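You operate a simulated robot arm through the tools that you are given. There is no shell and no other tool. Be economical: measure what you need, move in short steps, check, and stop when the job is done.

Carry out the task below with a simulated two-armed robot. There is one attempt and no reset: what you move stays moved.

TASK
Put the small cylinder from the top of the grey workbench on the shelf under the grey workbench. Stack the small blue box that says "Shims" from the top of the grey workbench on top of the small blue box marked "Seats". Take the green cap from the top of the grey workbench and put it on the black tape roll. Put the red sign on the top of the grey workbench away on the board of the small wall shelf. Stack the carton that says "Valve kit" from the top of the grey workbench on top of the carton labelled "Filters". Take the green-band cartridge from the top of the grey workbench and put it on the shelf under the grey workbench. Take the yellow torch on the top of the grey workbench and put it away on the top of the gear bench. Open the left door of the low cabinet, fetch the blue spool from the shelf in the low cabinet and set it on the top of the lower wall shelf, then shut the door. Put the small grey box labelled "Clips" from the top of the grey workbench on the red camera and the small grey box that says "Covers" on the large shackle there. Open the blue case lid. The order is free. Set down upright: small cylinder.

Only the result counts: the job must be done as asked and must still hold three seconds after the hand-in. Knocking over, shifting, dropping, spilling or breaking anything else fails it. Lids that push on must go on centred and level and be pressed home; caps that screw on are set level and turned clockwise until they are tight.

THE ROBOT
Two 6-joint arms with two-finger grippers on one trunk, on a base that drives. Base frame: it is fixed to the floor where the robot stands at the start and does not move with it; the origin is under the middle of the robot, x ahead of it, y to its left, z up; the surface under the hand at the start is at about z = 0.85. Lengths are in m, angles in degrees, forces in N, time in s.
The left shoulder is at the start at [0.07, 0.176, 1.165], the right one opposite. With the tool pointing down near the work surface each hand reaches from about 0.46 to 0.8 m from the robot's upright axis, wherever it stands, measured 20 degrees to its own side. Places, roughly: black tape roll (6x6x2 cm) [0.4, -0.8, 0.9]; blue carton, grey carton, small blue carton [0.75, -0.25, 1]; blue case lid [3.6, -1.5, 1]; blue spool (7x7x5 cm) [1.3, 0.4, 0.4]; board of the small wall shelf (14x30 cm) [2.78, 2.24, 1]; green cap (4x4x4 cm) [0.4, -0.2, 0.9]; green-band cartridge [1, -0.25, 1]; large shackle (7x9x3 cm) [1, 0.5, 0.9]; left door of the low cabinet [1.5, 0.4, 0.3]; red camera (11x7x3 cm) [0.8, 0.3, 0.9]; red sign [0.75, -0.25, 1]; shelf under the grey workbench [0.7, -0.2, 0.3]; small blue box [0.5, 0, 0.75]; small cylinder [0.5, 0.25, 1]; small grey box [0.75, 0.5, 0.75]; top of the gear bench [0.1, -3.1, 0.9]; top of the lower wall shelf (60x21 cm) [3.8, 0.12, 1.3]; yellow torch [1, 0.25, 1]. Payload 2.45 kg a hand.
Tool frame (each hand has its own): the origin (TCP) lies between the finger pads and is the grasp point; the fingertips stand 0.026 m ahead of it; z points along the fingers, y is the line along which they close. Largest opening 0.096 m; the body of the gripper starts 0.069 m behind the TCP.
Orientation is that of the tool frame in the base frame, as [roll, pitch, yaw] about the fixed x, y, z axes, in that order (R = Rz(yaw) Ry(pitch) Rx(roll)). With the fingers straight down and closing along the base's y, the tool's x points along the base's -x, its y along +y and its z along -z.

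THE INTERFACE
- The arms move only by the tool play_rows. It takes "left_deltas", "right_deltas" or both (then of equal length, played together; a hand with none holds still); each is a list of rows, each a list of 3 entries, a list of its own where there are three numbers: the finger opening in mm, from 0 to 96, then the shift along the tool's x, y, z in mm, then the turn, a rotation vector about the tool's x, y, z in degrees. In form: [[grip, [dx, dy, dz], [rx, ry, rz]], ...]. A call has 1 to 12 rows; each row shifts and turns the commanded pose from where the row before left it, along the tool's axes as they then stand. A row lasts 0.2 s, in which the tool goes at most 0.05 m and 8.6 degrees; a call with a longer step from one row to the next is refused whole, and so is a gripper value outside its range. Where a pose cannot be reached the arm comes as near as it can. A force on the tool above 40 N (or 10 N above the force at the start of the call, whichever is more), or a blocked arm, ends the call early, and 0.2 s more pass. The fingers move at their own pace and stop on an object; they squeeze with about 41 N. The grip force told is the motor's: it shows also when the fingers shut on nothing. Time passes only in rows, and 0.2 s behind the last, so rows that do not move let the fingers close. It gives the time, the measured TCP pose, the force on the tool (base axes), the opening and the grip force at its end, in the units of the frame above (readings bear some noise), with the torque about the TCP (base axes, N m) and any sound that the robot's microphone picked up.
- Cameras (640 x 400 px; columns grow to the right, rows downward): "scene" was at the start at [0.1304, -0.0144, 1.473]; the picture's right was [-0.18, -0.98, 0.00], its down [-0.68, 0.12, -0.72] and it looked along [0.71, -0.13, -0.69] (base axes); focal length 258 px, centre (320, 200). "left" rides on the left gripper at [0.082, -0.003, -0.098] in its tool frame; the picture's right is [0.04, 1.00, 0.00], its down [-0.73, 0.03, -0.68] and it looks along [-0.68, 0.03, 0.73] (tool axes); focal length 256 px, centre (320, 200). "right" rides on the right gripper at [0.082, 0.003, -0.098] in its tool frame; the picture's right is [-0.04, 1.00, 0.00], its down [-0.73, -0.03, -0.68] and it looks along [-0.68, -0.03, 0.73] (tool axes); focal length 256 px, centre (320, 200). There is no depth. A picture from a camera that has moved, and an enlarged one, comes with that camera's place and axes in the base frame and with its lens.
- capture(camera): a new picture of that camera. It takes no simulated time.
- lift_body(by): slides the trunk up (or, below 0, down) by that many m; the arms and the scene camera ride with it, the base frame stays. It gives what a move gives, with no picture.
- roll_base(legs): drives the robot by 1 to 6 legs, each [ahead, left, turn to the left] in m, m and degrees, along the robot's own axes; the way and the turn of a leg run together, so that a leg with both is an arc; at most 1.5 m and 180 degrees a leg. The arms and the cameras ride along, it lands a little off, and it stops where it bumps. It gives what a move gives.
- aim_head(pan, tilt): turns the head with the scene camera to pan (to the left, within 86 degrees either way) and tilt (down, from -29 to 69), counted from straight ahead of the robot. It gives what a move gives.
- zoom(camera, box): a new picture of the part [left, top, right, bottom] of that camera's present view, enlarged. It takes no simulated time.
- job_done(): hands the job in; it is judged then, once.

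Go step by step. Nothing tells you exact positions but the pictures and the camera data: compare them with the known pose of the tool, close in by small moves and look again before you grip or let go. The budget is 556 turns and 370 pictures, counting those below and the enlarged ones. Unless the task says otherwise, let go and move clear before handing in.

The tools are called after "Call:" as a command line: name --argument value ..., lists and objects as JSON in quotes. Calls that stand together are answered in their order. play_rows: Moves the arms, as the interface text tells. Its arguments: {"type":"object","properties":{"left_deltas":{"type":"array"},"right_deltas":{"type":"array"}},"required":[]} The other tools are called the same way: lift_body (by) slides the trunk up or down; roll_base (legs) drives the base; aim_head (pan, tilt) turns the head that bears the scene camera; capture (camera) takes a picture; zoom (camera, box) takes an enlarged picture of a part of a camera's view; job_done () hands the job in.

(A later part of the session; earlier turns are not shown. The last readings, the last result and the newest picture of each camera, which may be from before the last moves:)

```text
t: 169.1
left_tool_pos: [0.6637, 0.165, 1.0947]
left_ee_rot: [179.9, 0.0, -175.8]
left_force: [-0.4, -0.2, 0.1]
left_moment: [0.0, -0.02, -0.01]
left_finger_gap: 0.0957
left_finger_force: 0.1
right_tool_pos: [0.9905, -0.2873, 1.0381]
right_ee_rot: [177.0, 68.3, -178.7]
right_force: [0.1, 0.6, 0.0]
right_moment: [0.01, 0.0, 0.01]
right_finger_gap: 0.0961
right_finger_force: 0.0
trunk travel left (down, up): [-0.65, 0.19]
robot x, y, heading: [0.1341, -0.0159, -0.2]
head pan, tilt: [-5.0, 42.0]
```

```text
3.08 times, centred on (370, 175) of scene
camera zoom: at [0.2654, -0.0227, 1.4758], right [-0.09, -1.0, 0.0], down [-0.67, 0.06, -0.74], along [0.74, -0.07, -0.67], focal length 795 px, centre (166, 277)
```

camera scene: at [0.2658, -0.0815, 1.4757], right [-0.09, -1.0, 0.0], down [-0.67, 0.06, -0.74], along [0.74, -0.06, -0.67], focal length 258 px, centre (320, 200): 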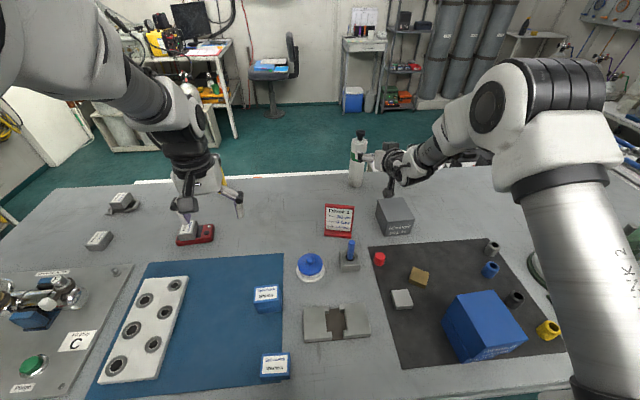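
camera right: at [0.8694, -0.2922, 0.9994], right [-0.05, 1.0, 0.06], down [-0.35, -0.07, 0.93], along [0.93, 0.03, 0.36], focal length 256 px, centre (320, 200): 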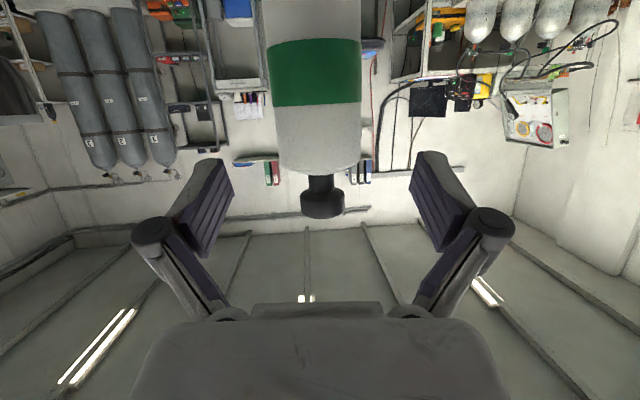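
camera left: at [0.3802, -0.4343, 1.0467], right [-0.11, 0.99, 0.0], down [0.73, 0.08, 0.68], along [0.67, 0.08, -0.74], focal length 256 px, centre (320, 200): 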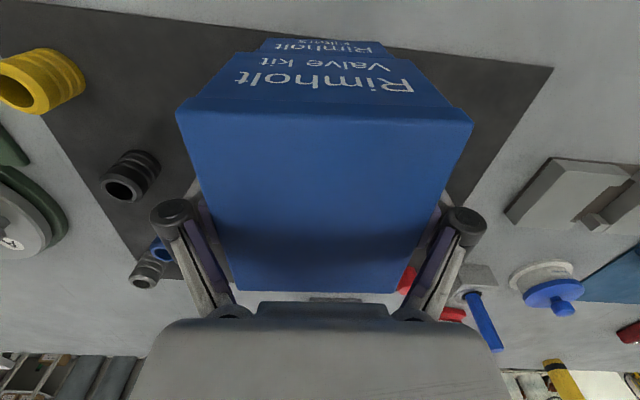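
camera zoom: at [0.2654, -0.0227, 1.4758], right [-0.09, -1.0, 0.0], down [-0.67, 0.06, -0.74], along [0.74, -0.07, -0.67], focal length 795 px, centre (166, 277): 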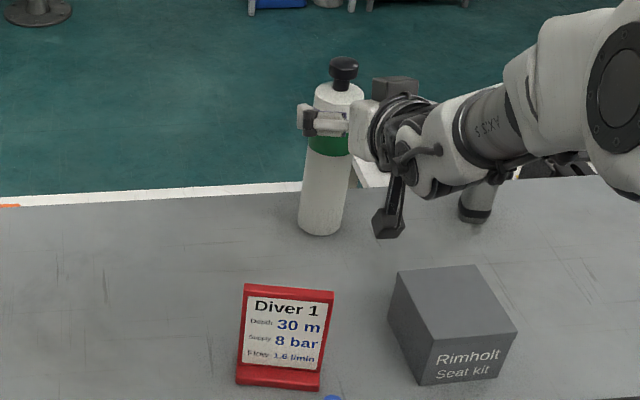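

Call:
play_rows --right_deltas '[[96, [-1, 0, 19], [0, 0, 0]], [96, [-1, 0, 19], [0, 0, 0]], [96, [-1, 0, 19], [0, 0, 0]], [96, [0, 0, 0], [0, 0, 0]]]'

Call:
capture --camera "right"

Call:
zoom --camera "scene" --box '[300, 110, 440, 240]'

```text
t: 170.1
left_tool_pos: [0.665, 0.1652, 1.0943]
left_ee_rot: [179.9, -0.1, -175.8]
left_force: [0.7, 0.3, -0.1]
left_moment: [0.05, -0.01, -0.01]
left_finger_gap: 0.0961
left_finger_force: 0.0
right_tool_pos: [1.0428, -0.2825, 1.02]
right_ee_rot: [177.2, 68.2, -178.7]
right_force: [-0.2, 0.4, -0.5]
right_moment: [-0.03, 0.0, -0.03]
right_finger_gap: 0.0958
right_finger_force: 0.0
trunk travel left (down, up): [-0.65, 0.19]
robot x, y, heading: [0.1308, -0.0177, 0.1]
head pan, tilt: [-5.0, 42.0]
```

```text
229 pictures are left
camera right: at [0.9211, -0.287, 0.9818], right [-0.05, 1.0, 0.06], down [-0.35, -0.07, 0.93], along [0.93, 0.03, 0.36], focal length 256 px, centre (320, 200)
```

right: 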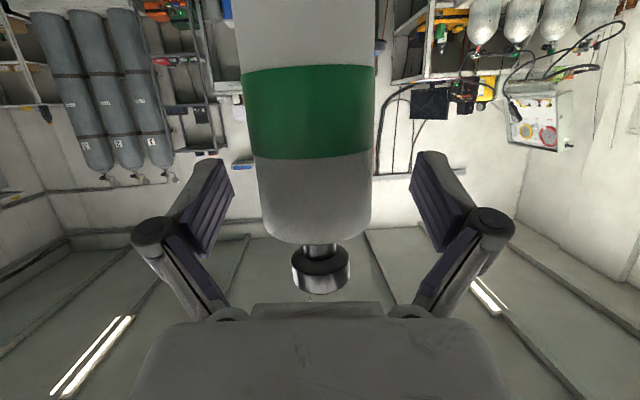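

```text
3.08 times, centred on (370, 175) of scene
camera zoom: at [0.2663, -0.022, 1.4757], right [-0.09, -1.0, 0.0], down [-0.67, 0.06, -0.74], along [0.74, -0.07, -0.67], focal length 795 px, centre (166, 277)
```

zoom: 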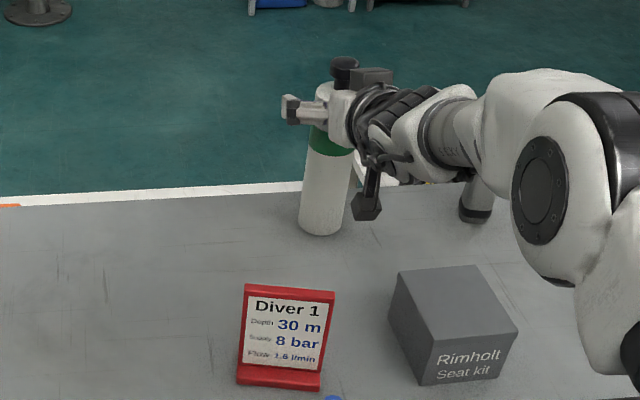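

Call:
play_rows --right_deltas '[[30, [0, 0, 0], [0, 0, 0]], [30, [0, 0, 0], [0, 0, 0]], [30, [0, 0, 0], [0, 0, 0]], [30, [0, 0, 0], [0, 0, 0]]]'

Call:
play_rows --right_deltas '[[30, [-9, 0, -3], [0, 0, 0]], [30, [-9, 0, -3], [0, 0, 0]], [30, [-18, 0, -7], [0, 0, 0]], [30, [0, 0, 0], [0, 0, 0]]]'

Call:
capture --camera "scene"

```text
t: 171.1
left_tool_pos: [0.6637, 0.1651, 1.095]
left_ee_rot: [179.9, 0.0, -175.8]
left_force: [-0.2, 0.0, 0.0]
left_moment: [0.01, -0.01, 0.03]
left_finger_gap: 0.096
left_finger_force: 0.0
right_tool_pos: [1.0425, -0.2833, 1.0212]
right_ee_rot: [177.2, 68.3, -178.7]
right_force: [0.9, -2.7, 3.3]
right_moment: [-0.27, -0.41, -0.04]
right_finger_gap: 0.0516
right_finger_force: 41.3
trunk travel left (down, up): [-0.65, 0.19]
robot x, y, heading: [0.1368, -0.0147, -0.3]
head pan, tilt: [-5.0, 42.0]
```

```text
t: 172.1
left_tool_pos: [0.6645, 0.1652, 1.0939]
left_ee_rot: [179.9, -0.1, -175.7]
left_force: [0.1, 1.3, 0.3]
left_moment: [0.0, 0.01, -0.02]
left_finger_gap: 0.0963
left_finger_force: 0.0
right_tool_pos: [1.0473, -0.2843, 1.058]
right_ee_rot: [177.3, 68.2, -178.6]
right_force: [-0.3, 1.1, -3.7]
right_moment: [0.02, 0.0, -0.01]
right_finger_gap: 0.0515
right_finger_force: 41.0
trunk travel left (down, up): [-0.65, 0.19]
robot x, y, heading: [0.1329, -0.0161, -0.1]
head pan, tilt: [-5.0, 42.0]
```

```text
227 pictures are left
camera scene: at [0.2679, -0.0222, 1.4755], right [-0.09, -1.0, 0.0], down [-0.67, 0.06, -0.74], along [0.74, -0.07, -0.67], focal length 258 px, centre (320, 200)
```

scene: 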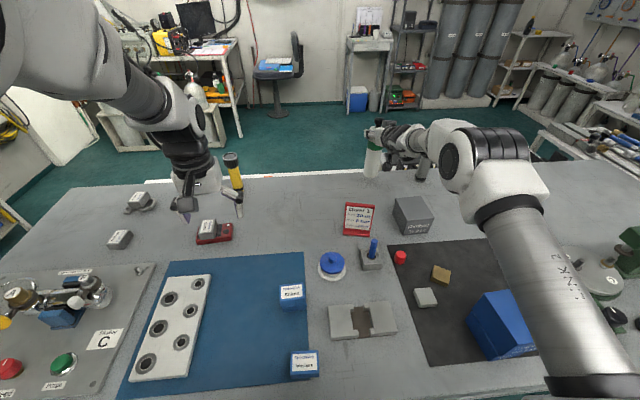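

Call:
lift_body --by 0.1

Call:
roll_base --legs '[[-0.63, 0, 0]]'

Call:
play_rows --right_deltas '[[30, [9, 0, -23], [0, 0, 0]], [30, [9, 0, -23], [0, 0, 0]], [30, [9, 0, -23], [0, 0, 0]], [30, [9, 0, -23], [0, 0, 0]], [30, [9, 0, -23], [0, 0, 0]], [30, [9, 0, -23], [0, 0, 0]], [30, [0, 0, 0], [0, 0, 0]]]'

Call:
capture --camera "scene"

```text
t: 173.4
left_tool_pos: [0.6647, 0.1665, 1.1934]
left_ee_rot: [179.9, -0.1, -175.8]
left_force: [-0.5, 0.2, -0.2]
left_moment: [-0.03, 0.0, 0.01]
left_finger_gap: 0.096
left_finger_force: 0.2
right_tool_pos: [1.0458, -0.2841, 1.1573]
right_ee_rot: [177.2, 68.1, -178.7]
right_force: [-0.1, 0.9, -3.2]
right_moment: [0.02, -0.01, 0.0]
right_finger_gap: 0.0514
right_finger_force: 40.9
trunk travel left (down, up): [-0.75, 0.09]
robot x, y, heading: [0.1342, -0.0153, -0.0]
head pan, tilt: [-5.0, 42.0]
```

```text
t: 176.9
left_tool_pos: [0.0349, 0.1661, 1.1941]
left_ee_rot: [179.9, -0.2, -175.3]
left_force: [0.3, 0.6, -0.1]
left_moment: [0.01, 0.02, -0.01]
left_finger_gap: 0.0959
left_finger_force: 0.1
right_tool_pos: [0.4205, -0.2784, 1.1572]
right_ee_rot: [177.2, 68.2, -178.2]
right_force: [0.2, 0.2, -3.6]
right_moment: [0.01, 0.0, -0.01]
right_finger_gap: 0.0514
right_finger_force: 40.8
trunk travel left (down, up): [-0.75, 0.09]
robot x, y, heading: [-0.4927, -0.0168, 0.5]
head pan, tilt: [-5.0, 42.0]
```

```text
t: 178.5
left_tool_pos: [0.0342, 0.1678, 1.1933]
left_ee_rot: [179.9, -0.1, -175.4]
left_force: [0.1, 0.3, -0.4]
left_moment: [0.0, 0.05, 0.01]
left_finger_gap: 0.0958
left_finger_force: 0.1
right_tool_pos: [0.2858, -0.2893, 1.1621]
right_ee_rot: [174.6, 67.9, -179.8]
right_force: [-0.5, -0.4, -2.8]
right_moment: [-0.02, -0.03, -0.01]
right_finger_gap: 0.0514
right_finger_force: 40.8
right hand out of reach, approached as far as the arm can: row 5, 6
trunk travel left (down, up): [-0.75, 0.09]
robot x, y, heading: [-0.495, -0.022, 0.5]
head pan, tilt: [-5.0, 42.0]
```

```text
226 pictures are left
camera scene: at [-0.3614, -0.023, 1.5755], right [-0.08, -1.0, 0.0], down [-0.67, 0.05, -0.74], along [0.74, -0.06, -0.67], focal length 258 px, centre (320, 200)
```

scene: 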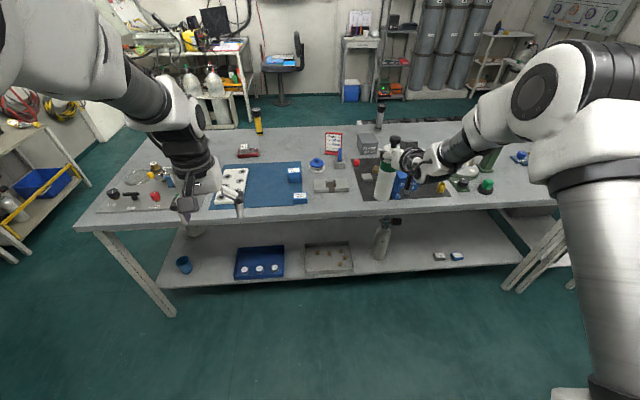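

Call:
roll_base --legs '[[0, -0.31, -0.5]]'

Call:
lift_body --by -0.4

Call:
lift_body --by -0.26

Call:
aim_head --pan -10 --tilt 25

Call:
capture --camera "scene"

```text
t: 180.6
left_tool_pos: [0.0374, -0.1468, 1.1935]
left_ee_rot: [-180.0, -0.1, -175.9]
left_force: [0.0, -0.1, -0.4]
left_moment: [-0.02, 0.01, 0.02]
left_finger_gap: 0.096
left_finger_force: 0.0
right_tool_pos: [0.2818, -0.6067, 1.1624]
right_ee_rot: [174.9, 67.8, 179.7]
right_force: [-0.5, 1.2, -3.7]
right_moment: [-0.03, -0.02, -0.05]
right_finger_gap: 0.0512
right_finger_force: 40.7
trunk travel left (down, up): [-0.75, 0.09]
robot x, y, heading: [-0.4943, -0.3263, -0.5]
head pan, tilt: [-5.0, 42.0]
```

```text
t: 184.4
left_tool_pos: [0.0371, -0.1492, 0.7945]
left_ee_rot: [179.9, -0.2, -176.0]
left_force: [0.3, 0.3, 0.3]
left_moment: [-0.01, 0.02, 0.01]
left_finger_gap: 0.096
left_finger_force: 0.0
right_tool_pos: [0.2824, -0.6087, 0.7633]
right_ee_rot: [174.8, 67.8, 179.5]
right_force: [-0.6, -0.4, -3.2]
right_moment: [-0.03, 0.0, 0.02]
right_finger_gap: 0.0511
right_finger_force: 41.4
trunk travel left (down, up): [-0.35, 0.49]
robot x, y, heading: [-0.4928, -0.3253, -0.3]
head pan, tilt: [-5.0, 42.0]
```

```text
t: 187.1
left_tool_pos: [0.0363, -0.1485, 0.5343]
left_ee_rot: [179.9, -0.2, -176.0]
left_force: [0.0, 0.0, -0.5]
left_moment: [-0.03, -0.04, 0.0]
left_finger_gap: 0.0961
left_finger_force: 0.1
right_tool_pos: [0.2822, -0.6091, 0.5026]
right_ee_rot: [174.8, 67.7, 179.4]
right_force: [0.3, 0.7, -2.7]
right_moment: [-0.04, -0.02, -0.03]
right_finger_gap: 0.0515
right_finger_force: 40.4
trunk travel left (down, up): [-0.09, 0.75]
robot x, y, heading: [-0.4948, -0.3258, -0.4]
head pan, tilt: [-5.0, 42.0]
```

```text
t: 187.9
left_tool_pos: [0.0363, -0.1486, 0.5331]
left_ee_rot: [179.9, -0.1, -176.1]
left_force: [0.8, -1.2, 0.3]
left_moment: [-0.01, 0.0, 0.01]
left_finger_gap: 0.0958
left_finger_force: 0.0
right_tool_pos: [0.2817, -0.6094, 0.5026]
right_ee_rot: [174.8, 67.9, 179.4]
right_force: [-0.1, -0.4, -3.4]
right_moment: [0.0, -0.02, 0.03]
right_finger_gap: 0.0514
right_finger_force: 40.7
trunk travel left (down, up): [-0.09, 0.75]
robot x, y, heading: [-0.4958, -0.3268, -0.2]
head pan, tilt: [-10.0, 25.0]
```

```text
225 pictures are left
camera scene: at [-0.3546, -0.3429, 0.9417], right [-0.18, -0.98, 0.0], down [-0.42, 0.08, -0.91], along [0.89, -0.16, -0.42], focal length 258 px, centre (320, 200)
```

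scene: 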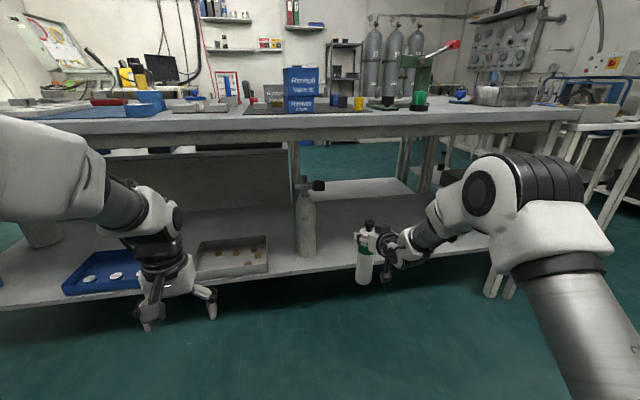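

Call:
roll_base --legs '[[0.22, 0, 0]]'

Call:
play_rows --right_deltas '[[30, [0, 0, 0], [2.3, 0, 0]], [30, [9, 0, 4], [0, 0, 0]], [30, [9, 0, 4], [0, 0, 0]], [30, [9, 0, 4], [0, 0, 0]], [30, [0, 0, 0], [0, 0, 0]]]'

Call:
capture --camera "scene"

```text
t: 189.6
left_tool_pos: [0.2557, -0.1489, 0.5344]
left_ee_rot: [179.9, 0.0, -176.0]
left_force: [-1.4, 0.0, 0.0]
left_moment: [0.01, 0.0, -0.02]
left_finger_gap: 0.0962
left_finger_force: 0.0
right_tool_pos: [0.5035, -0.6094, 0.5016]
right_ee_rot: [174.6, 67.9, 179.5]
right_force: [0.1, -0.9, -3.4]
right_moment: [-0.01, -0.01, 0.0]
right_finger_gap: 0.0514
right_finger_force: 40.3
trunk travel left (down, up): [-0.09, 0.75]
robot x, y, heading: [-0.2764, -0.3254, -0.6]
head pan, tilt: [-10.0, 25.0]
```

```text
t: 190.8
left_tool_pos: [0.2567, -0.1495, 0.5345]
left_ee_rot: [179.8, -0.1, -176.0]
left_force: [-0.3, -0.9, -0.1]
left_moment: [0.0, 0.01, -0.01]
left_finger_gap: 0.0962
left_finger_force: 0.0
right_tool_pos: [0.5257, -0.628, 0.4771]
right_ee_rot: [175.7, 67.6, 178.8]
right_force: [-0.6, 0.3, -3.7]
right_moment: [-0.03, -0.04, 0.01]
right_finger_gap: 0.0514
right_finger_force: 41.1
right hand out of reach, approached as far as the arm can: row 2, 3, 4
trunk travel left (down, up): [-0.09, 0.75]
robot x, y, heading: [-0.2728, -0.3255, -0.3]
head pan, tilt: [-10.0, 25.0]
```

```text
224 pictures are left
camera scene: at [-0.1352, -0.3439, 0.9418], right [-0.18, -0.98, 0.0], down [-0.42, 0.08, -0.91], along [0.89, -0.16, -0.42], focal length 258 px, centre (320, 200)
```

scene: 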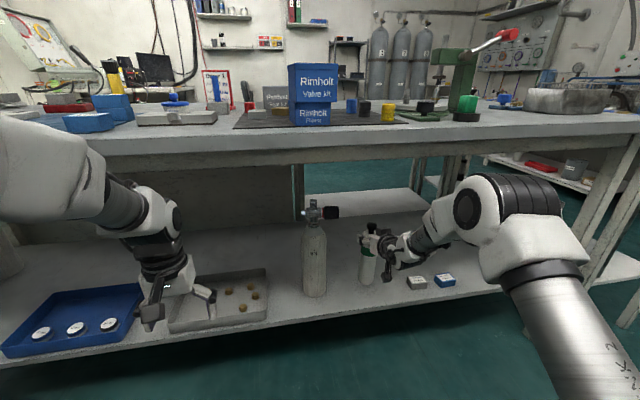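

Call:
lift_body --by -0.028

Call:
zoom --camera "scene" --box '[290, 190, 470, 310]'

```text
t: 191.5
left_tool_pos: [0.2562, -0.1498, 0.5067]
left_ee_rot: [179.8, -0.1, -176.0]
left_force: [0.1, -0.1, 0.8]
left_moment: [0.0, 0.0, 0.0]
left_finger_gap: 0.096
left_finger_force: 0.0
right_tool_pos: [0.5258, -0.6273, 0.4495]
right_ee_rot: [175.7, 67.6, 178.9]
right_force: [-1.3, -0.6, -3.9]
right_moment: [-0.03, 0.0, -0.01]
right_finger_gap: 0.0511
right_finger_force: 40.8
trunk travel left (down, up): [-0.062, 0.778]
robot x, y, heading: [-0.2809, -0.3275, -0.5]
head pan, tilt: [-10.0, 25.0]
```

```text
3.33 times, centred on (380, 250) of scene
camera zoom: at [-0.1355, -0.3439, 0.9139], right [-0.18, -0.98, 0.0], down [-0.42, 0.08, -0.91], along [0.89, -0.16, -0.42], focal length 862 px, centre (120, 33)
```

zoom: 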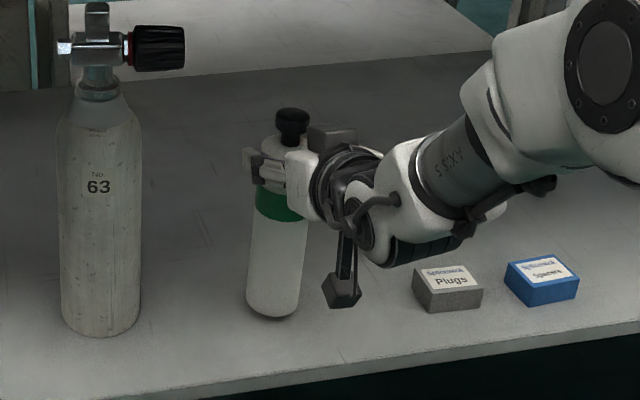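

Call:
lift_body --by -0.006

Call:
lift_body --by -0.004

```text
t: 192.1
left_tool_pos: [0.2552, -0.1502, 0.5]
left_ee_rot: [179.9, -0.2, -176.0]
left_force: [0.3, 1.3, 0.3]
left_moment: [0.0, 0.01, -0.01]
left_finger_gap: 0.0958
left_finger_force: 0.1
right_tool_pos: [0.5257, -0.6276, 0.4446]
right_ee_rot: [175.7, 67.6, 179.0]
right_force: [0.3, 0.7, -2.9]
right_moment: [0.02, -0.03, 0.03]
right_finger_gap: 0.0514
right_finger_force: 40.5
trunk travel left (down, up): [-0.056, 0.784]
robot x, y, heading: [-0.2773, -0.3304, -0.3]
head pan, tilt: [-10.0, 25.0]
```

```text
t: 192.6
left_tool_pos: [0.2547, -0.1495, 0.4972]
left_ee_rot: [-179.9, -0.2, -176.0]
left_force: [-0.1, 0.0, 0.1]
left_moment: [-0.01, 0.04, 0.01]
left_finger_gap: 0.0957
left_finger_force: 0.1
right_tool_pos: [0.5264, -0.6265, 0.4425]
right_ee_rot: [175.6, 67.9, 178.9]
right_force: [-0.1, -0.2, 2.2]
right_moment: [-0.16, -0.14, -0.02]
right_finger_gap: 0.0514
right_finger_force: 41.5
trunk travel left (down, up): [-0.052, 0.788]
robot x, y, heading: [-0.2774, -0.3328, -0.1]
head pan, tilt: [-10.0, 25.0]
```

Call:
lift_body --by -0.003

Call:
zoom --camera "scene" --box '[330, 190, 420, 310]'

```text
t: 193.1
left_tool_pos: [0.2548, -0.1479, 0.4942]
left_ee_rot: [180.0, 0.1, -176.0]
left_force: [0.0, -0.9, -1.4]
left_moment: [0.02, 0.01, -0.03]
left_finger_gap: 0.0961
left_finger_force: 0.0
right_tool_pos: [0.5248, -0.6283, 0.4434]
right_ee_rot: [175.9, 68.0, 178.9]
right_force: [-3.2, -0.2, 15.4]
right_moment: [-0.32, 0.42, -0.04]
right_finger_gap: 0.051
right_finger_force: 41.2
trunk travel left (down, up): [-0.049, 0.791]
robot x, y, heading: [-0.276, -0.3262, -0.5]
head pan, tilt: [-10.0, 25.0]
```

```text
3.33 times, centred on (375, 250) of scene
camera zoom: at [-0.1375, -0.3431, 0.9014], right [-0.18, -0.98, 0.0], down [-0.41, 0.07, -0.91], along [0.89, -0.16, -0.42], focal length 862 px, centre (137, 33)
```

zoom: 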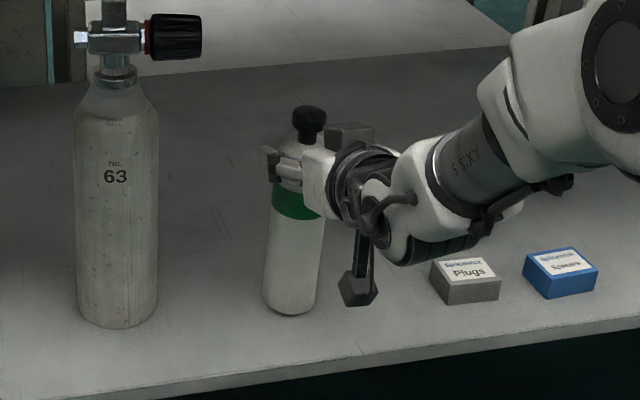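

Call:
play_rows --right_deltas '[[54, [0, 0, 0], [0, 0, 0]], [58, [0, 0, 0], [0, 0, 0]], [70, [0, 0, 0], [0, 0, 0]], [96, [0, 0, 0], [0, 0, 0]], [96, [0, 0, 0], [0, 0, 0]]]'

Call:
zoom --camera "scene" --box '[330, 190, 420, 310]'

```text
t: 194.3
left_tool_pos: [0.2553, -0.1488, 0.4929]
left_ee_rot: [-180.0, -0.1, -176.1]
left_force: [0.0, -0.4, 0.2]
left_moment: [0.02, -0.02, 0.01]
left_finger_gap: 0.096
left_finger_force: 0.0
right_tool_pos: [0.5253, -0.6269, 0.4377]
right_ee_rot: [175.8, 67.7, 178.8]
right_force: [-1.2, 1.1, 0.3]
right_moment: [0.01, -0.01, 0.0]
right_finger_gap: 0.0958
right_finger_force: 0.0
trunk travel left (down, up): [-0.049, 0.791]
robot x, y, heading: [-0.276, -0.3261, -0.4]
head pan, tilt: [-10.0, 25.0]
```

```text
3.33 times, centred on (375, 250) of scene
camera zoom: at [-0.1356, -0.3438, 0.9009], right [-0.18, -0.98, 0.0], down [-0.42, 0.08, -0.91], along [0.89, -0.16, -0.42], focal length 862 px, centre (137, 33)
```

zoom: 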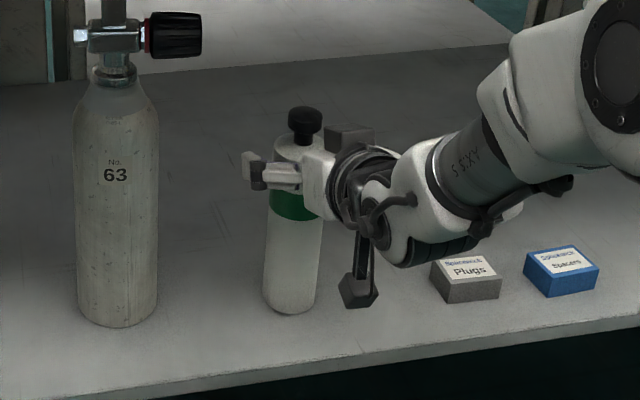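

Call:
roll_base --legs '[[-0.22, 0, 0]]'

Call:
lift_body --by 0.4

Call:
lift_body --by 0.2

Call:
capture --camera "scene"

```text
t: 196.0
left_tool_pos: [0.0321, -0.1482, 0.4932]
left_ee_rot: [180.0, -0.1, -175.8]
left_force: [-0.3, 0.4, 0.0]
left_moment: [0.0, -0.01, -0.02]
left_finger_gap: 0.0957
left_finger_force: 0.1
right_tool_pos: [0.3048, -0.6252, 0.4377]
right_ee_rot: [175.8, 67.6, 179.0]
right_force: [0.9, 0.4, 0.3]
right_moment: [0.0, 0.0, 0.03]
right_finger_gap: 0.096
right_finger_force: 0.0
trunk travel left (down, up): [-0.049, 0.791]
robot x, y, heading: [-0.495, -0.3251, 0.2]
head pan, tilt: [-10.0, 25.0]
```

```text
t: 199.8
left_tool_pos: [0.0336, -0.1475, 0.8943]
left_ee_rot: [-179.9, 0.0, -175.7]
left_force: [0.4, 0.0, -0.8]
left_moment: [0.01, 0.01, 0.01]
left_finger_gap: 0.0961
left_finger_force: 0.0
right_tool_pos: [0.3049, -0.6231, 0.8379]
right_ee_rot: [175.7, 67.6, 179.0]
right_force: [-0.5, 0.5, -0.5]
right_moment: [-0.03, -0.02, 0.0]
right_finger_gap: 0.096
right_finger_force: 0.2
trunk travel left (down, up): [-0.449, 0.391]
robot x, y, heading: [-0.4993, -0.3255, -0.3]
head pan, tilt: [-10.0, 25.0]
```

```text
t: 202.0
left_tool_pos: [0.0327, -0.1485, 1.0934]
left_ee_rot: [179.9, -0.1, -175.8]
left_force: [-0.1, 0.6, -0.3]
left_moment: [0.01, 0.02, -0.01]
left_finger_gap: 0.096
left_finger_force: 0.0
right_tool_pos: [0.3038, -0.6246, 1.0378]
right_ee_rot: [175.7, 67.6, 179.0]
right_force: [0.4, 1.2, 0.1]
right_moment: [0.0, 0.0, -0.01]
right_finger_gap: 0.096
right_finger_force: 0.1
trunk travel left (down, up): [-0.649, 0.191]
robot x, y, heading: [-0.5, -0.3271, -0.0]
head pan, tilt: [-10.0, 25.0]
```

```text
220 pictures are left
camera scene: at [-0.3575, -0.3427, 1.5008], right [-0.18, -0.98, 0.0], down [-0.42, 0.07, -0.91], along [0.89, -0.16, -0.42], focal length 258 px, centre (320, 200)
```

scene: 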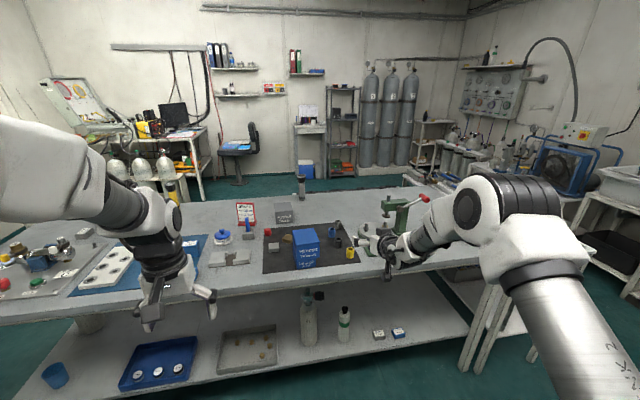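

Call:
play_rows --right_deltas '[[96, [7, 0, -17.6], [0.5, 8.4, 0]], [96, [9.6, 0, -16.4], [0.5, 8.4, 0]], [96, [12, 0, -14.8], [0.5, 8.4, 0]], [96, [14, 0, -12.8], [0.5, 8.4, 0]], [96, [15.8, 0, -10.6], [0.5, 8.4, 0]], [96, [17.1, 0, -8.2], [0.5, 8.4, 0]], [96, [18.2, 0, -5.6], [0.5, 8.4, 0]], [96, [18.8, 0, -2.8], [0.5, 8.4, 0]], [96, [0, 0, 0], [0, 0, 0]]]'

```text
t: 204.0
left_tool_pos: [0.0331, -0.1473, 1.0933]
left_ee_rot: [179.9, -0.1, -175.8]
left_force: [-0.2, 0.1, -0.5]
left_moment: [-0.01, 0.0, 0.0]
left_finger_gap: 0.0963
left_finger_force: 0.1
right_tool_pos: [0.1828, -0.6177, 1.0249]
right_ee_rot: [177.8, 13.4, -176.8]
right_force: [0.1, 0.5, 1.2]
right_moment: [0.0, -0.03, 0.0]
right_finger_gap: 0.096
right_finger_force: 0.2
right hand out of reach, approached as far as the arm can: row 3, 4, 5
trunk travel left (down, up): [-0.649, 0.191]
robot x, y, heading: [-0.5013, -0.3252, 0.2]
head pan, tilt: [-10.0, 25.0]
```

Call:
play_rows --right_deltas '[[96, [0, 0, -15], [1.1, 6.7, 0]], [96, [0, 0, -15], [1.1, 6.7, 0]], [96, [0, 25, -20], [0, 0, 7.6]], [96, [0, 25, -20], [0, 0, 7.6]], [96, [0, 25, 0], [0, 0, 0]], [96, [0, 0, 0], [0, 0, 0]]]'

Call:
roll_base --legs '[[0, 0.345, 0], [0.56, 0, 0]]'

Call:
aim_head --pan -10 --tilt 50

Call:
capture --camera "right"

Call:
capture --camera "scene"

```text
t: 205.4
left_tool_pos: [0.0337, -0.1478, 1.0936]
left_ee_rot: [179.9, -0.1, -175.8]
left_force: [0.5, 0.4, 0.7]
left_moment: [0.01, -0.02, -0.02]
left_finger_gap: 0.0962
left_finger_force: 0.1
right_tool_pos: [0.1836, -0.5437, 1.0939]
right_ee_rot: [-180.0, 0.1, 168.2]
right_force: [0.4, 0.8, 1.2]
right_moment: [0.02, -0.01, 0.0]
right_finger_gap: 0.0962
right_finger_force: 0.1
trunk travel left (down, up): [-0.649, 0.191]
robot x, y, heading: [-0.4939, -0.3225, -0.2]
head pan, tilt: [-10.0, 25.0]
```

```text
t: 210.4
left_tool_pos: [0.5873, 0.1862, 1.0932]
left_ee_rot: [-180.0, -0.1, -176.1]
left_force: [-0.1, -0.4, 0.2]
left_moment: [-0.03, -0.02, 0.05]
left_finger_gap: 0.0958
left_finger_force: 0.0
right_tool_pos: [0.7356, -0.2101, 1.0948]
right_ee_rot: [179.9, 0.1, 168.0]
right_force: [-0.8, -0.1, -0.4]
right_moment: [0.01, -0.02, 0.03]
right_finger_gap: 0.0959
right_finger_force: 0.1
trunk travel left (down, up): [-0.649, 0.191]
robot x, y, heading: [0.0568, 0.0104, -0.3]
head pan, tilt: [-10.0, 25.0]
```

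```text
t: 211.3
left_tool_pos: [0.5864, 0.1855, 1.0936]
left_ee_rot: [179.9, -0.1, -176.1]
left_force: [0.5, 0.1, 0.0]
left_moment: [-0.02, -0.03, 0.0]
left_finger_gap: 0.096
left_finger_force: 0.2
right_tool_pos: [0.7362, -0.2109, 1.094]
right_ee_rot: [-180.0, 0.1, 168.0]
right_force: [0.3, 0.5, 0.7]
right_moment: [0.01, -0.02, 0.01]
right_finger_gap: 0.096
right_finger_force: 0.0
trunk travel left (down, up): [-0.649, 0.191]
robot x, y, heading: [0.0557, 0.0138, -0.6]
head pan, tilt: [-10.0, 50.0]
```

```text
219 pictures are left
camera right: at [0.6563, -0.1906, 1.1931], right [0.25, 0.97, 0.0], down [0.71, -0.18, 0.68], along [0.66, -0.17, -0.73], focal length 256 px, centre (320, 200)
```

right: 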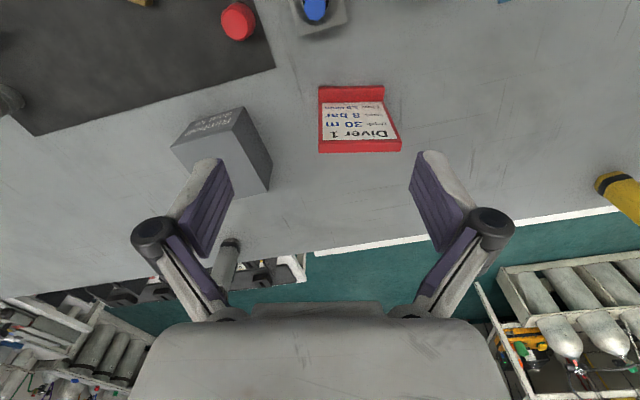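

```text
218 pictures are left
camera scene: at [0.1808, -0.0043, 1.4635], right [-0.18, -0.98, 0.0], down [-0.75, 0.14, -0.64], along [0.63, -0.12, -0.77], focal length 258 px, centre (320, 200)
```

scene: 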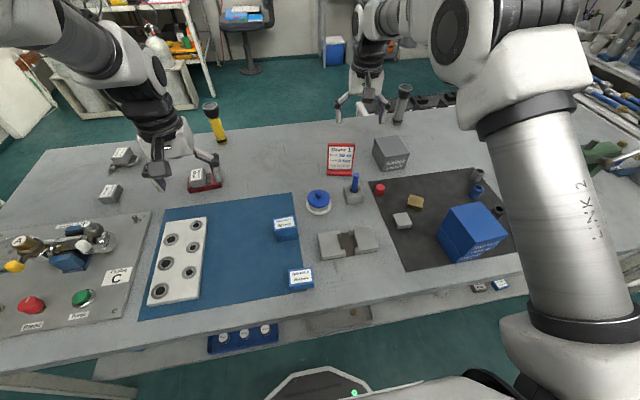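

Call:
play_rows --right_deltas '[[96, [-28, 19, 20], [0, 0, 0]], [96, [-27.5, 19, 20], [0, 0, 0]], [96, [0, 0, 40], [0, 0, 0]], [96, [0, 0, 0], [0, 0, 0]]]'

Call:
capture --camera "right"

```text
t: 212.3
left_tool_pos: [0.5876, 0.1866, 1.0924]
left_ee_rot: [180.0, -0.2, -176.0]
left_force: [0.7, -0.7, 0.0]
left_moment: [-0.01, -0.01, -0.02]
left_finger_gap: 0.0959
left_finger_force: 0.0
right_tool_pos: [0.7982, -0.1844, 1.0133]
right_ee_rot: [180.0, 0.1, 167.9]
right_force: [0.4, 0.6, -0.8]
right_moment: [0.02, -0.02, 0.01]
right_finger_gap: 0.0955
right_finger_force: 0.2
trunk travel left (down, up): [-0.649, 0.191]
robot x, y, heading: [0.0526, 0.0112, -0.6]
head pan, tilt: [-10.0, 50.0]
```

```text
217 pictures are left
camera right: at [0.7182, -0.1644, 1.1126], right [0.25, 0.97, 0.0], down [0.71, -0.18, 0.68], along [0.66, -0.17, -0.73], focal length 256 px, centre (320, 200)
```

right: 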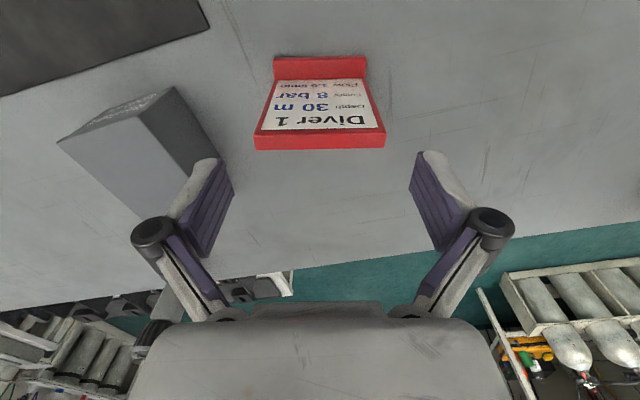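

Call:
play_rows --right_deltas '[[96, [0, -0.5, 30], [0, 0, 0]], [96, [0, 0, 30], [0, 0, 0]], [96, [0, 0, 20], [0, 0, 0]], [96, [0, 0, 18], [0, 0, 0]], [96, [0, 0, 0], [0, 0, 0]]]'

Call:
capture --camera "right"

Call:
zoom --camera "scene" --box '[280, 80, 440, 200]'

```text
t: 213.5
left_tool_pos: [0.5849, 0.1853, 1.0946]
left_ee_rot: [179.9, 0.0, -176.1]
left_force: [0.0, -0.1, -0.5]
left_moment: [-0.01, -0.03, -0.02]
left_finger_gap: 0.096
left_finger_force: 0.0
right_tool_pos: [0.7972, -0.187, 0.9201]
right_ee_rot: [-180.0, 0.4, 167.9]
right_force: [4.1, -0.9, 24.0]
right_moment: [0.04, 0.21, -0.03]
right_finger_gap: 0.0973
right_finger_force: 9.8
trunk travel left (down, up): [-0.649, 0.191]
robot x, y, heading: [0.0577, 0.0124, -0.5]
head pan, tilt: [-10.0, 50.0]
```

```text
216 pictures are left
camera right: at [0.7175, -0.166, 1.0174], right [0.25, 0.97, 0.0], down [0.71, -0.18, 0.68], along [0.66, -0.17, -0.73], focal length 256 px, centre (320, 200)
```

right: 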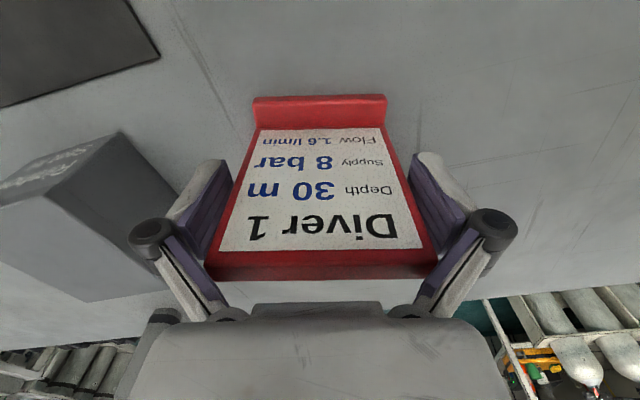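

```text
3.33 times, centred on (360, 140) of scene
camera zoom: at [0.178, -0.0034, 1.4641], right [-0.18, -0.98, 0.0], down [-0.75, 0.14, -0.64], along [0.63, -0.12, -0.76], focal length 862 px, centre (187, 400)
```

zoom: 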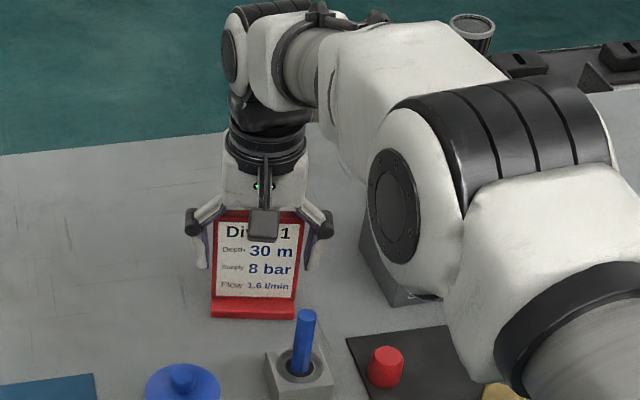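

Call:
play_rows --right_deltas '[[96, [0, 0, -8], [0, 0, 0]], [96, [0, 0, -4], [0, 0, 0]], [96, [0, 0, 0], [0, 0, 0]]]'

Call:
capture --camera "right"

```text
t: 214.3
left_tool_pos: [0.5877, 0.1859, 1.0929]
left_ee_rot: [-180.0, -0.1, -176.1]
left_force: [0.1, -0.2, -0.2]
left_moment: [-0.03, -0.05, 0.05]
left_finger_gap: 0.096
left_finger_force: 0.1
right_tool_pos: [0.7983, -0.1856, 0.9279]
right_ee_rot: [180.0, 0.0, 168.0]
right_force: [0.4, -0.5, -0.4]
right_moment: [-0.02, 0.0, 0.02]
right_finger_gap: 0.0958
right_finger_force: 0.1
trunk travel left (down, up): [-0.649, 0.191]
robot x, y, heading: [0.0546, 0.0108, -0.5]
head pan, tilt: [-10.0, 50.0]
```

```text
214 pictures are left
camera right: at [0.7186, -0.1659, 1.0266], right [0.25, 0.97, 0.0], down [0.71, -0.18, 0.68], along [0.66, -0.17, -0.73], focal length 256 px, centre (320, 200)
```

right: 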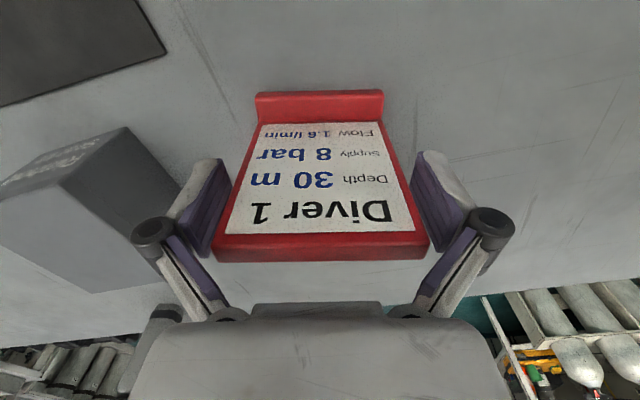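

Call:
play_rows --right_deltas '[[70, [0, 0, 0], [0, 0, 0]], [70, [0, 0, 0], [0, 0, 0]], [70, [0, 0, 0], [0, 0, 0]]]'

Call:
play_rows --right_deltas '[[70, [0, 0, -8], [0, 0, 0]], [70, [0, 0, -15], [0, 0, 0]], [70, [0, 0, -30], [0, 0, 0]], [70, [0, 0, -40], [0, 0, 0]], [70, [0, 0, -40], [0, 0, 0]], [70, [0, 0, -40], [0, 0, 0]]]'

Call:
capture --camera "scene"

Call:
capture --camera "right"

```text
t: 215.1
left_tool_pos: [0.5869, 0.1865, 1.0944]
left_ee_rot: [-180.0, -0.1, -176.1]
left_force: [-0.1, -0.4, -0.5]
left_moment: [-0.01, -0.03, -0.01]
left_finger_gap: 0.096
left_finger_force: 0.1
right_tool_pos: [0.7988, -0.1847, 0.9282]
right_ee_rot: [180.0, 0.0, 167.9]
right_force: [-1.0, 0.0, -0.1]
right_moment: [0.01, 0.05, -0.02]
right_finger_gap: 0.084
right_finger_force: 41.0
trunk travel left (down, up): [-0.649, 0.191]
robot x, y, heading: [0.057, 0.0079, -0.4]
head pan, tilt: [-10.0, 50.0]
```

```text
t: 216.5
left_tool_pos: [0.5873, 0.187, 1.0946]
left_ee_rot: [179.9, 0.0, -176.1]
left_force: [0.0, -0.6, 0.5]
left_moment: [-0.01, 0.0, -0.03]
left_finger_gap: 0.0961
left_finger_force: 0.0
right_tool_pos: [0.7971, -0.1865, 1.0991]
right_ee_rot: [179.9, 0.0, 168.0]
right_force: [0.3, -0.2, -0.3]
right_moment: [0.0, -0.04, -0.01]
right_finger_gap: 0.0839
right_finger_force: 40.9
trunk travel left (down, up): [-0.649, 0.191]
robot x, y, heading: [0.0595, 0.0122, -0.4]
head pan, tilt: [-10.0, 50.0]
```

```text
213 pictures are left
camera scene: at [0.1814, -0.0045, 1.4633], right [-0.18, -0.98, 0.0], down [-0.75, 0.14, -0.64], along [0.63, -0.12, -0.77], focal length 258 px, centre (320, 200)
```

scene: 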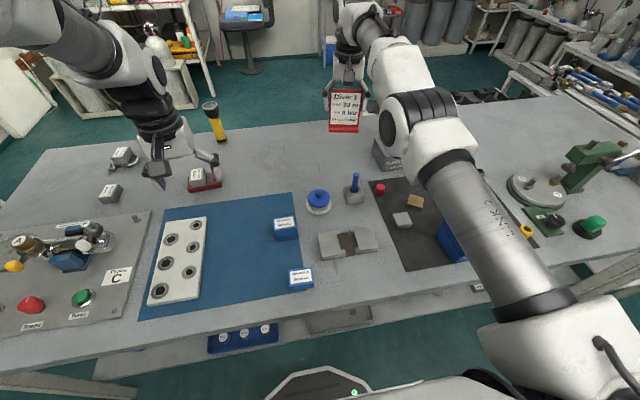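

```text
212 pictures are left
camera right: at [0.7179, -0.1661, 1.1987], right [0.25, 0.97, 0.0], down [0.71, -0.18, 0.68], along [0.66, -0.17, -0.73], focal length 256 px, centre (320, 200)
```

right: 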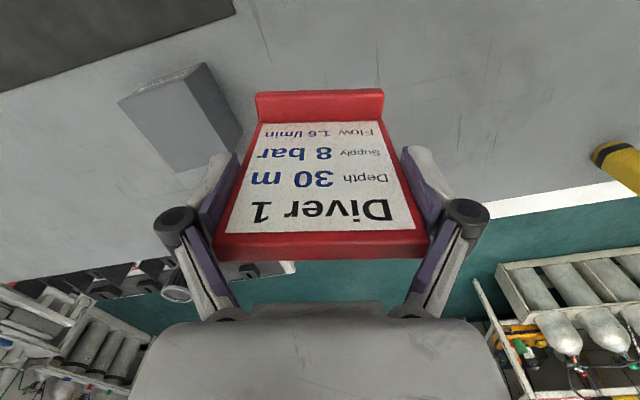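

Call:
roll_base --legs '[[0.07, -0.062, 0.4]]'

Call:
play_rows --left_deltas '[[96, [-24, 8, 0], [0, -7.8, 0]], [96, [-23.8, 8, 3.3], [0, -7.8, 0]], [96, [-23.1, 8, 6.5], [0, -7.8, 0]], [96, [-22, 8, 9.5], [0, -7.8, 0]], [96, [-20.5, 8, 12.4], [0, -7.8, 0]], [96, [-18.7, 8, 15.1], [0, -7.8, 0]], [96, [-16.4, 8, 17.5], [0, -7.8, 0]], [96, [-13.9, 8, 19.6], [0, -7.8, 0]], [96, [-11.1, 8, 21.3], [0, -7.8, 0]], [96, [0, 0, 0], [0, 0, 0]]]'

Call:
capture --camera "scene"

Call:
capture --camera "left"

```text
t: 217.6
left_tool_pos: [0.6544, 0.127, 1.0933]
left_ee_rot: [179.9, -0.1, -175.7]
left_force: [-0.2, 0.4, -0.8]
left_moment: [-0.02, -0.01, 0.01]
left_finger_gap: 0.096
left_finger_force: 0.1
right_tool_pos: [0.8675, -0.242, 1.0997]
right_ee_rot: [-179.9, 0.1, 168.4]
right_force: [0.0, -0.4, -0.5]
right_moment: [0.03, -0.01, -0.01]
right_finger_gap: 0.084
right_finger_force: 41.2
trunk travel left (down, up): [-0.649, 0.191]
robot x, y, heading: [0.121, -0.0483, -0.2]
head pan, tilt: [-10.0, 50.0]
```

```text
t: 219.8
left_tool_pos: [0.8008, 0.2095, 1.0749]
left_ee_rot: [174.6, 49.4, -177.0]
left_force: [0.1, -0.4, 0.3]
left_moment: [0.0, 0.03, -0.01]
left_finger_gap: 0.096
left_finger_force: 0.0
left hand out of reach, approached as far as the arm can: row 6, 7, 8
right_tool_pos: [0.8675, -0.2417, 1.1005]
right_ee_rot: [-180.0, 0.1, 168.4]
right_force: [0.5, -0.7, -1.0]
right_moment: [0.03, 0.01, -0.01]
right_finger_gap: 0.0841
right_finger_force: 41.6
trunk travel left (down, up): [-0.649, 0.191]
robot x, y, heading: [0.126, -0.0492, -0.1]
head pan, tilt: [-10.0, 50.0]
```

```text
211 pictures are left
camera scene: at [0.2493, -0.0659, 1.4634], right [-0.17, -0.98, 0.0], down [-0.75, 0.13, -0.64], along [0.63, -0.11, -0.77], focal length 258 px, centre (320, 200)
```

scene: 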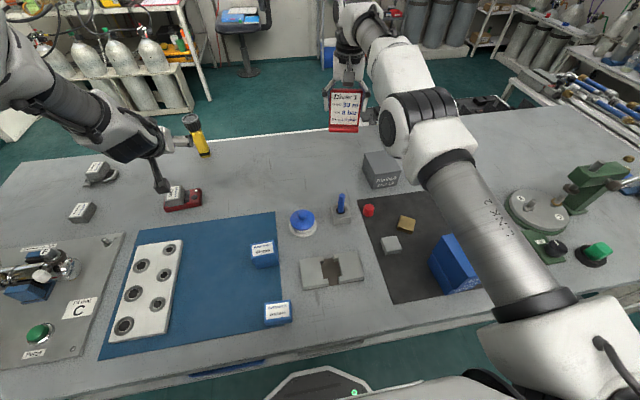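

```text
210 pictures are left
camera left: at [0.675, 0.1927, 1.0765], right [-0.15, 0.99, 0.03], down [-0.04, -0.04, 1.0], along [0.99, 0.15, 0.04], focal length 256 px, centre (320, 200)
```

left: 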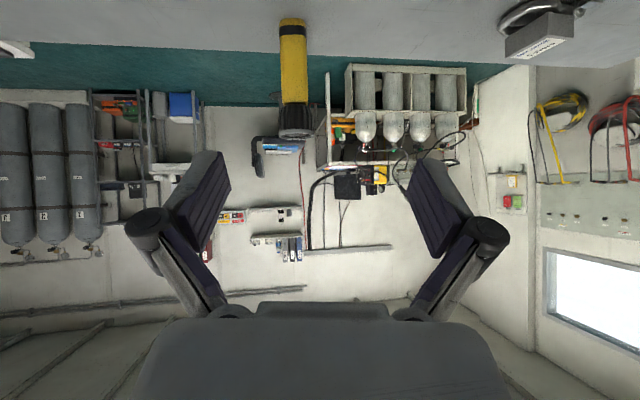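

Call:
zoom --camera "scene" --box '[140, 90, 260, 220]'

```text
3.08 times, centred on (200, 155) of scene
camera zoom: at [0.2493, -0.0659, 1.4634], right [-0.17, -0.98, 0.0], down [-0.75, 0.13, -0.64], along [0.63, -0.11, -0.77], focal length 795 px, centre (689, 338)
```

zoom: 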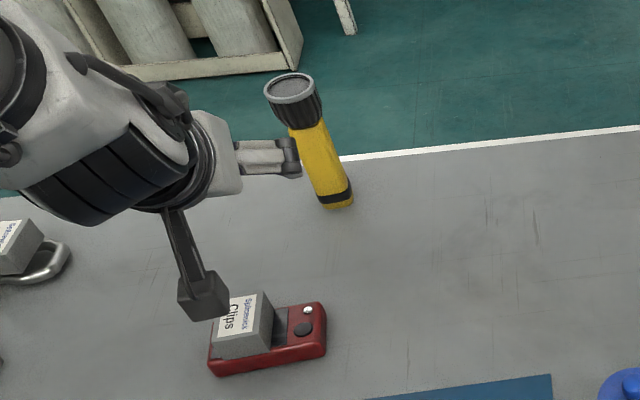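

Call:
play_rows --left_deltas '[[96, [-17.2, 1, 34], [1.8, -5, 0]], [96, [-14.2, 1, 35.3], [1.8, -5, 0]], [96, [-11, 1, 36.4], [1.8, -5, 0]], [96, [-7.9, 1, 37.3], [0, 0, 0]], [96, [0, 0, 0], [0, 0, 0]]]'

Call:
capture --camera "left"

Call:
zoom --camera "scene" --box '[140, 90, 260, 220]'

```text
t: 221.0
left_tool_pos: [0.9493, 0.1703, 1.046]
left_ee_rot: [178.2, 64.1, -178.4]
left_force: [-0.7, 0.9, 1.0]
left_moment: [0.02, 0.03, -0.01]
left_finger_gap: 0.0961
left_finger_force: 0.1
left hand out of reach, approached as far as the arm can: row 2, 3
right_tool_pos: [0.8675, -0.2409, 1.1004]
right_ee_rot: [-179.9, 0.1, 168.4]
right_force: [-0.3, -0.1, -0.5]
right_moment: [-0.01, -0.02, 0.01]
right_finger_gap: 0.0845
right_finger_force: 40.9
trunk travel left (down, up): [-0.649, 0.191]
robot x, y, heading: [0.1254, -0.0512, -0.1]
head pan, tilt: [-10.0, 50.0]
```

```text
208 pictures are left
camera left: at [0.826, 0.1628, 1.0153], right [-0.07, 1.0, -0.02], down [-0.29, 0.0, 0.96], along [0.95, 0.08, 0.29], focal length 256 px, centre (320, 200)
```

left: 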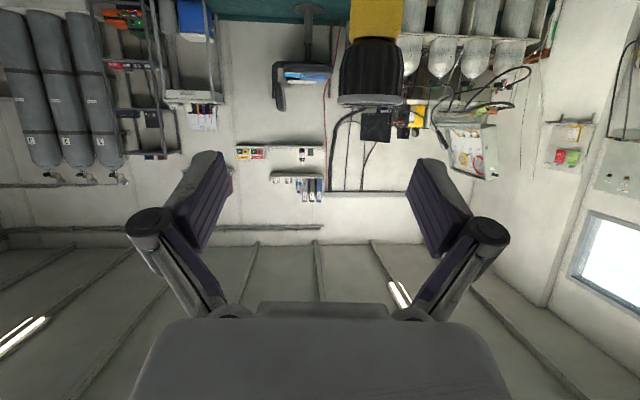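

```text
3.08 times, centred on (200, 155) of scene
camera zoom: at [0.2488, -0.064, 1.4635], right [-0.17, -0.98, 0.0], down [-0.75, 0.13, -0.64], along [0.63, -0.11, -0.77], focal length 795 px, centre (689, 338)
```

zoom: 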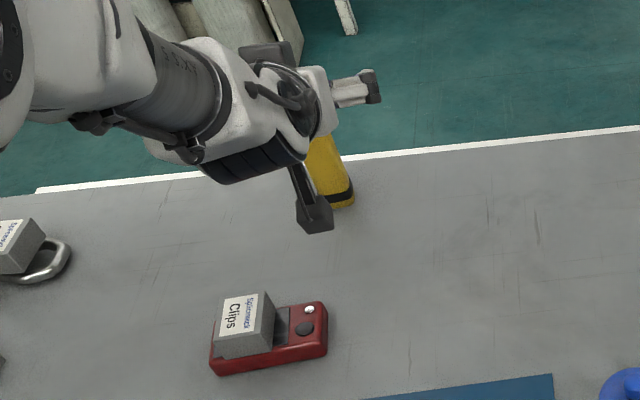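

Call:
play_rows --left_deltas '[[96, [0, 23, 0], [0, 0, 0]], [96, [0, 23, 0], [0, 0, 0]], [96, [0, 0, 0], [0, 0, 0]]]'

Call:
capture --camera "left"

```text
t: 221.8
left_tool_pos: [0.9588, 0.1788, 1.0503]
left_ee_rot: [177.9, 64.2, -178.6]
left_force: [0.3, 0.6, -0.9]
left_moment: [0.02, -0.01, -0.01]
left_finger_gap: 0.0962
left_finger_force: 0.1
left hand out of reach, approached as far as the arm can: row 1, 2
right_tool_pos: [0.8674, -0.2417, 1.1]
right_ee_rot: [180.0, 0.0, 168.4]
right_force: [-0.2, -0.2, -0.8]
right_moment: [-0.03, 0.0, 0.02]
right_finger_gap: 0.0843
right_finger_force: 41.2
trunk travel left (down, up): [-0.649, 0.191]
robot x, y, heading: [0.126, -0.05, -0.1]
head pan, tilt: [-10.0, 50.0]
```

```text
206 pictures are left
camera left: at [0.8352, 0.1705, 1.0195], right [-0.07, 1.0, -0.02], down [-0.29, 0.0, 0.96], along [0.95, 0.08, 0.29], focal length 256 px, centre (320, 200)
```

left: 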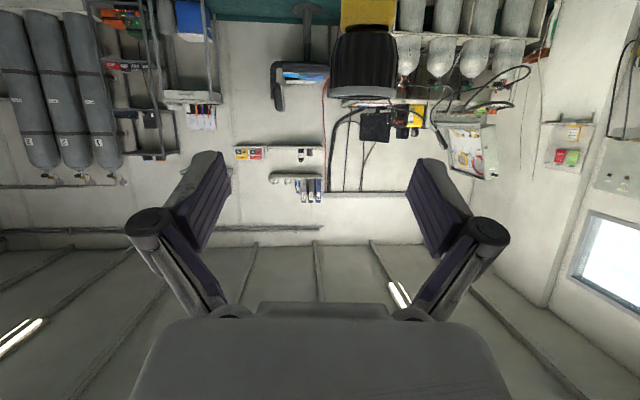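

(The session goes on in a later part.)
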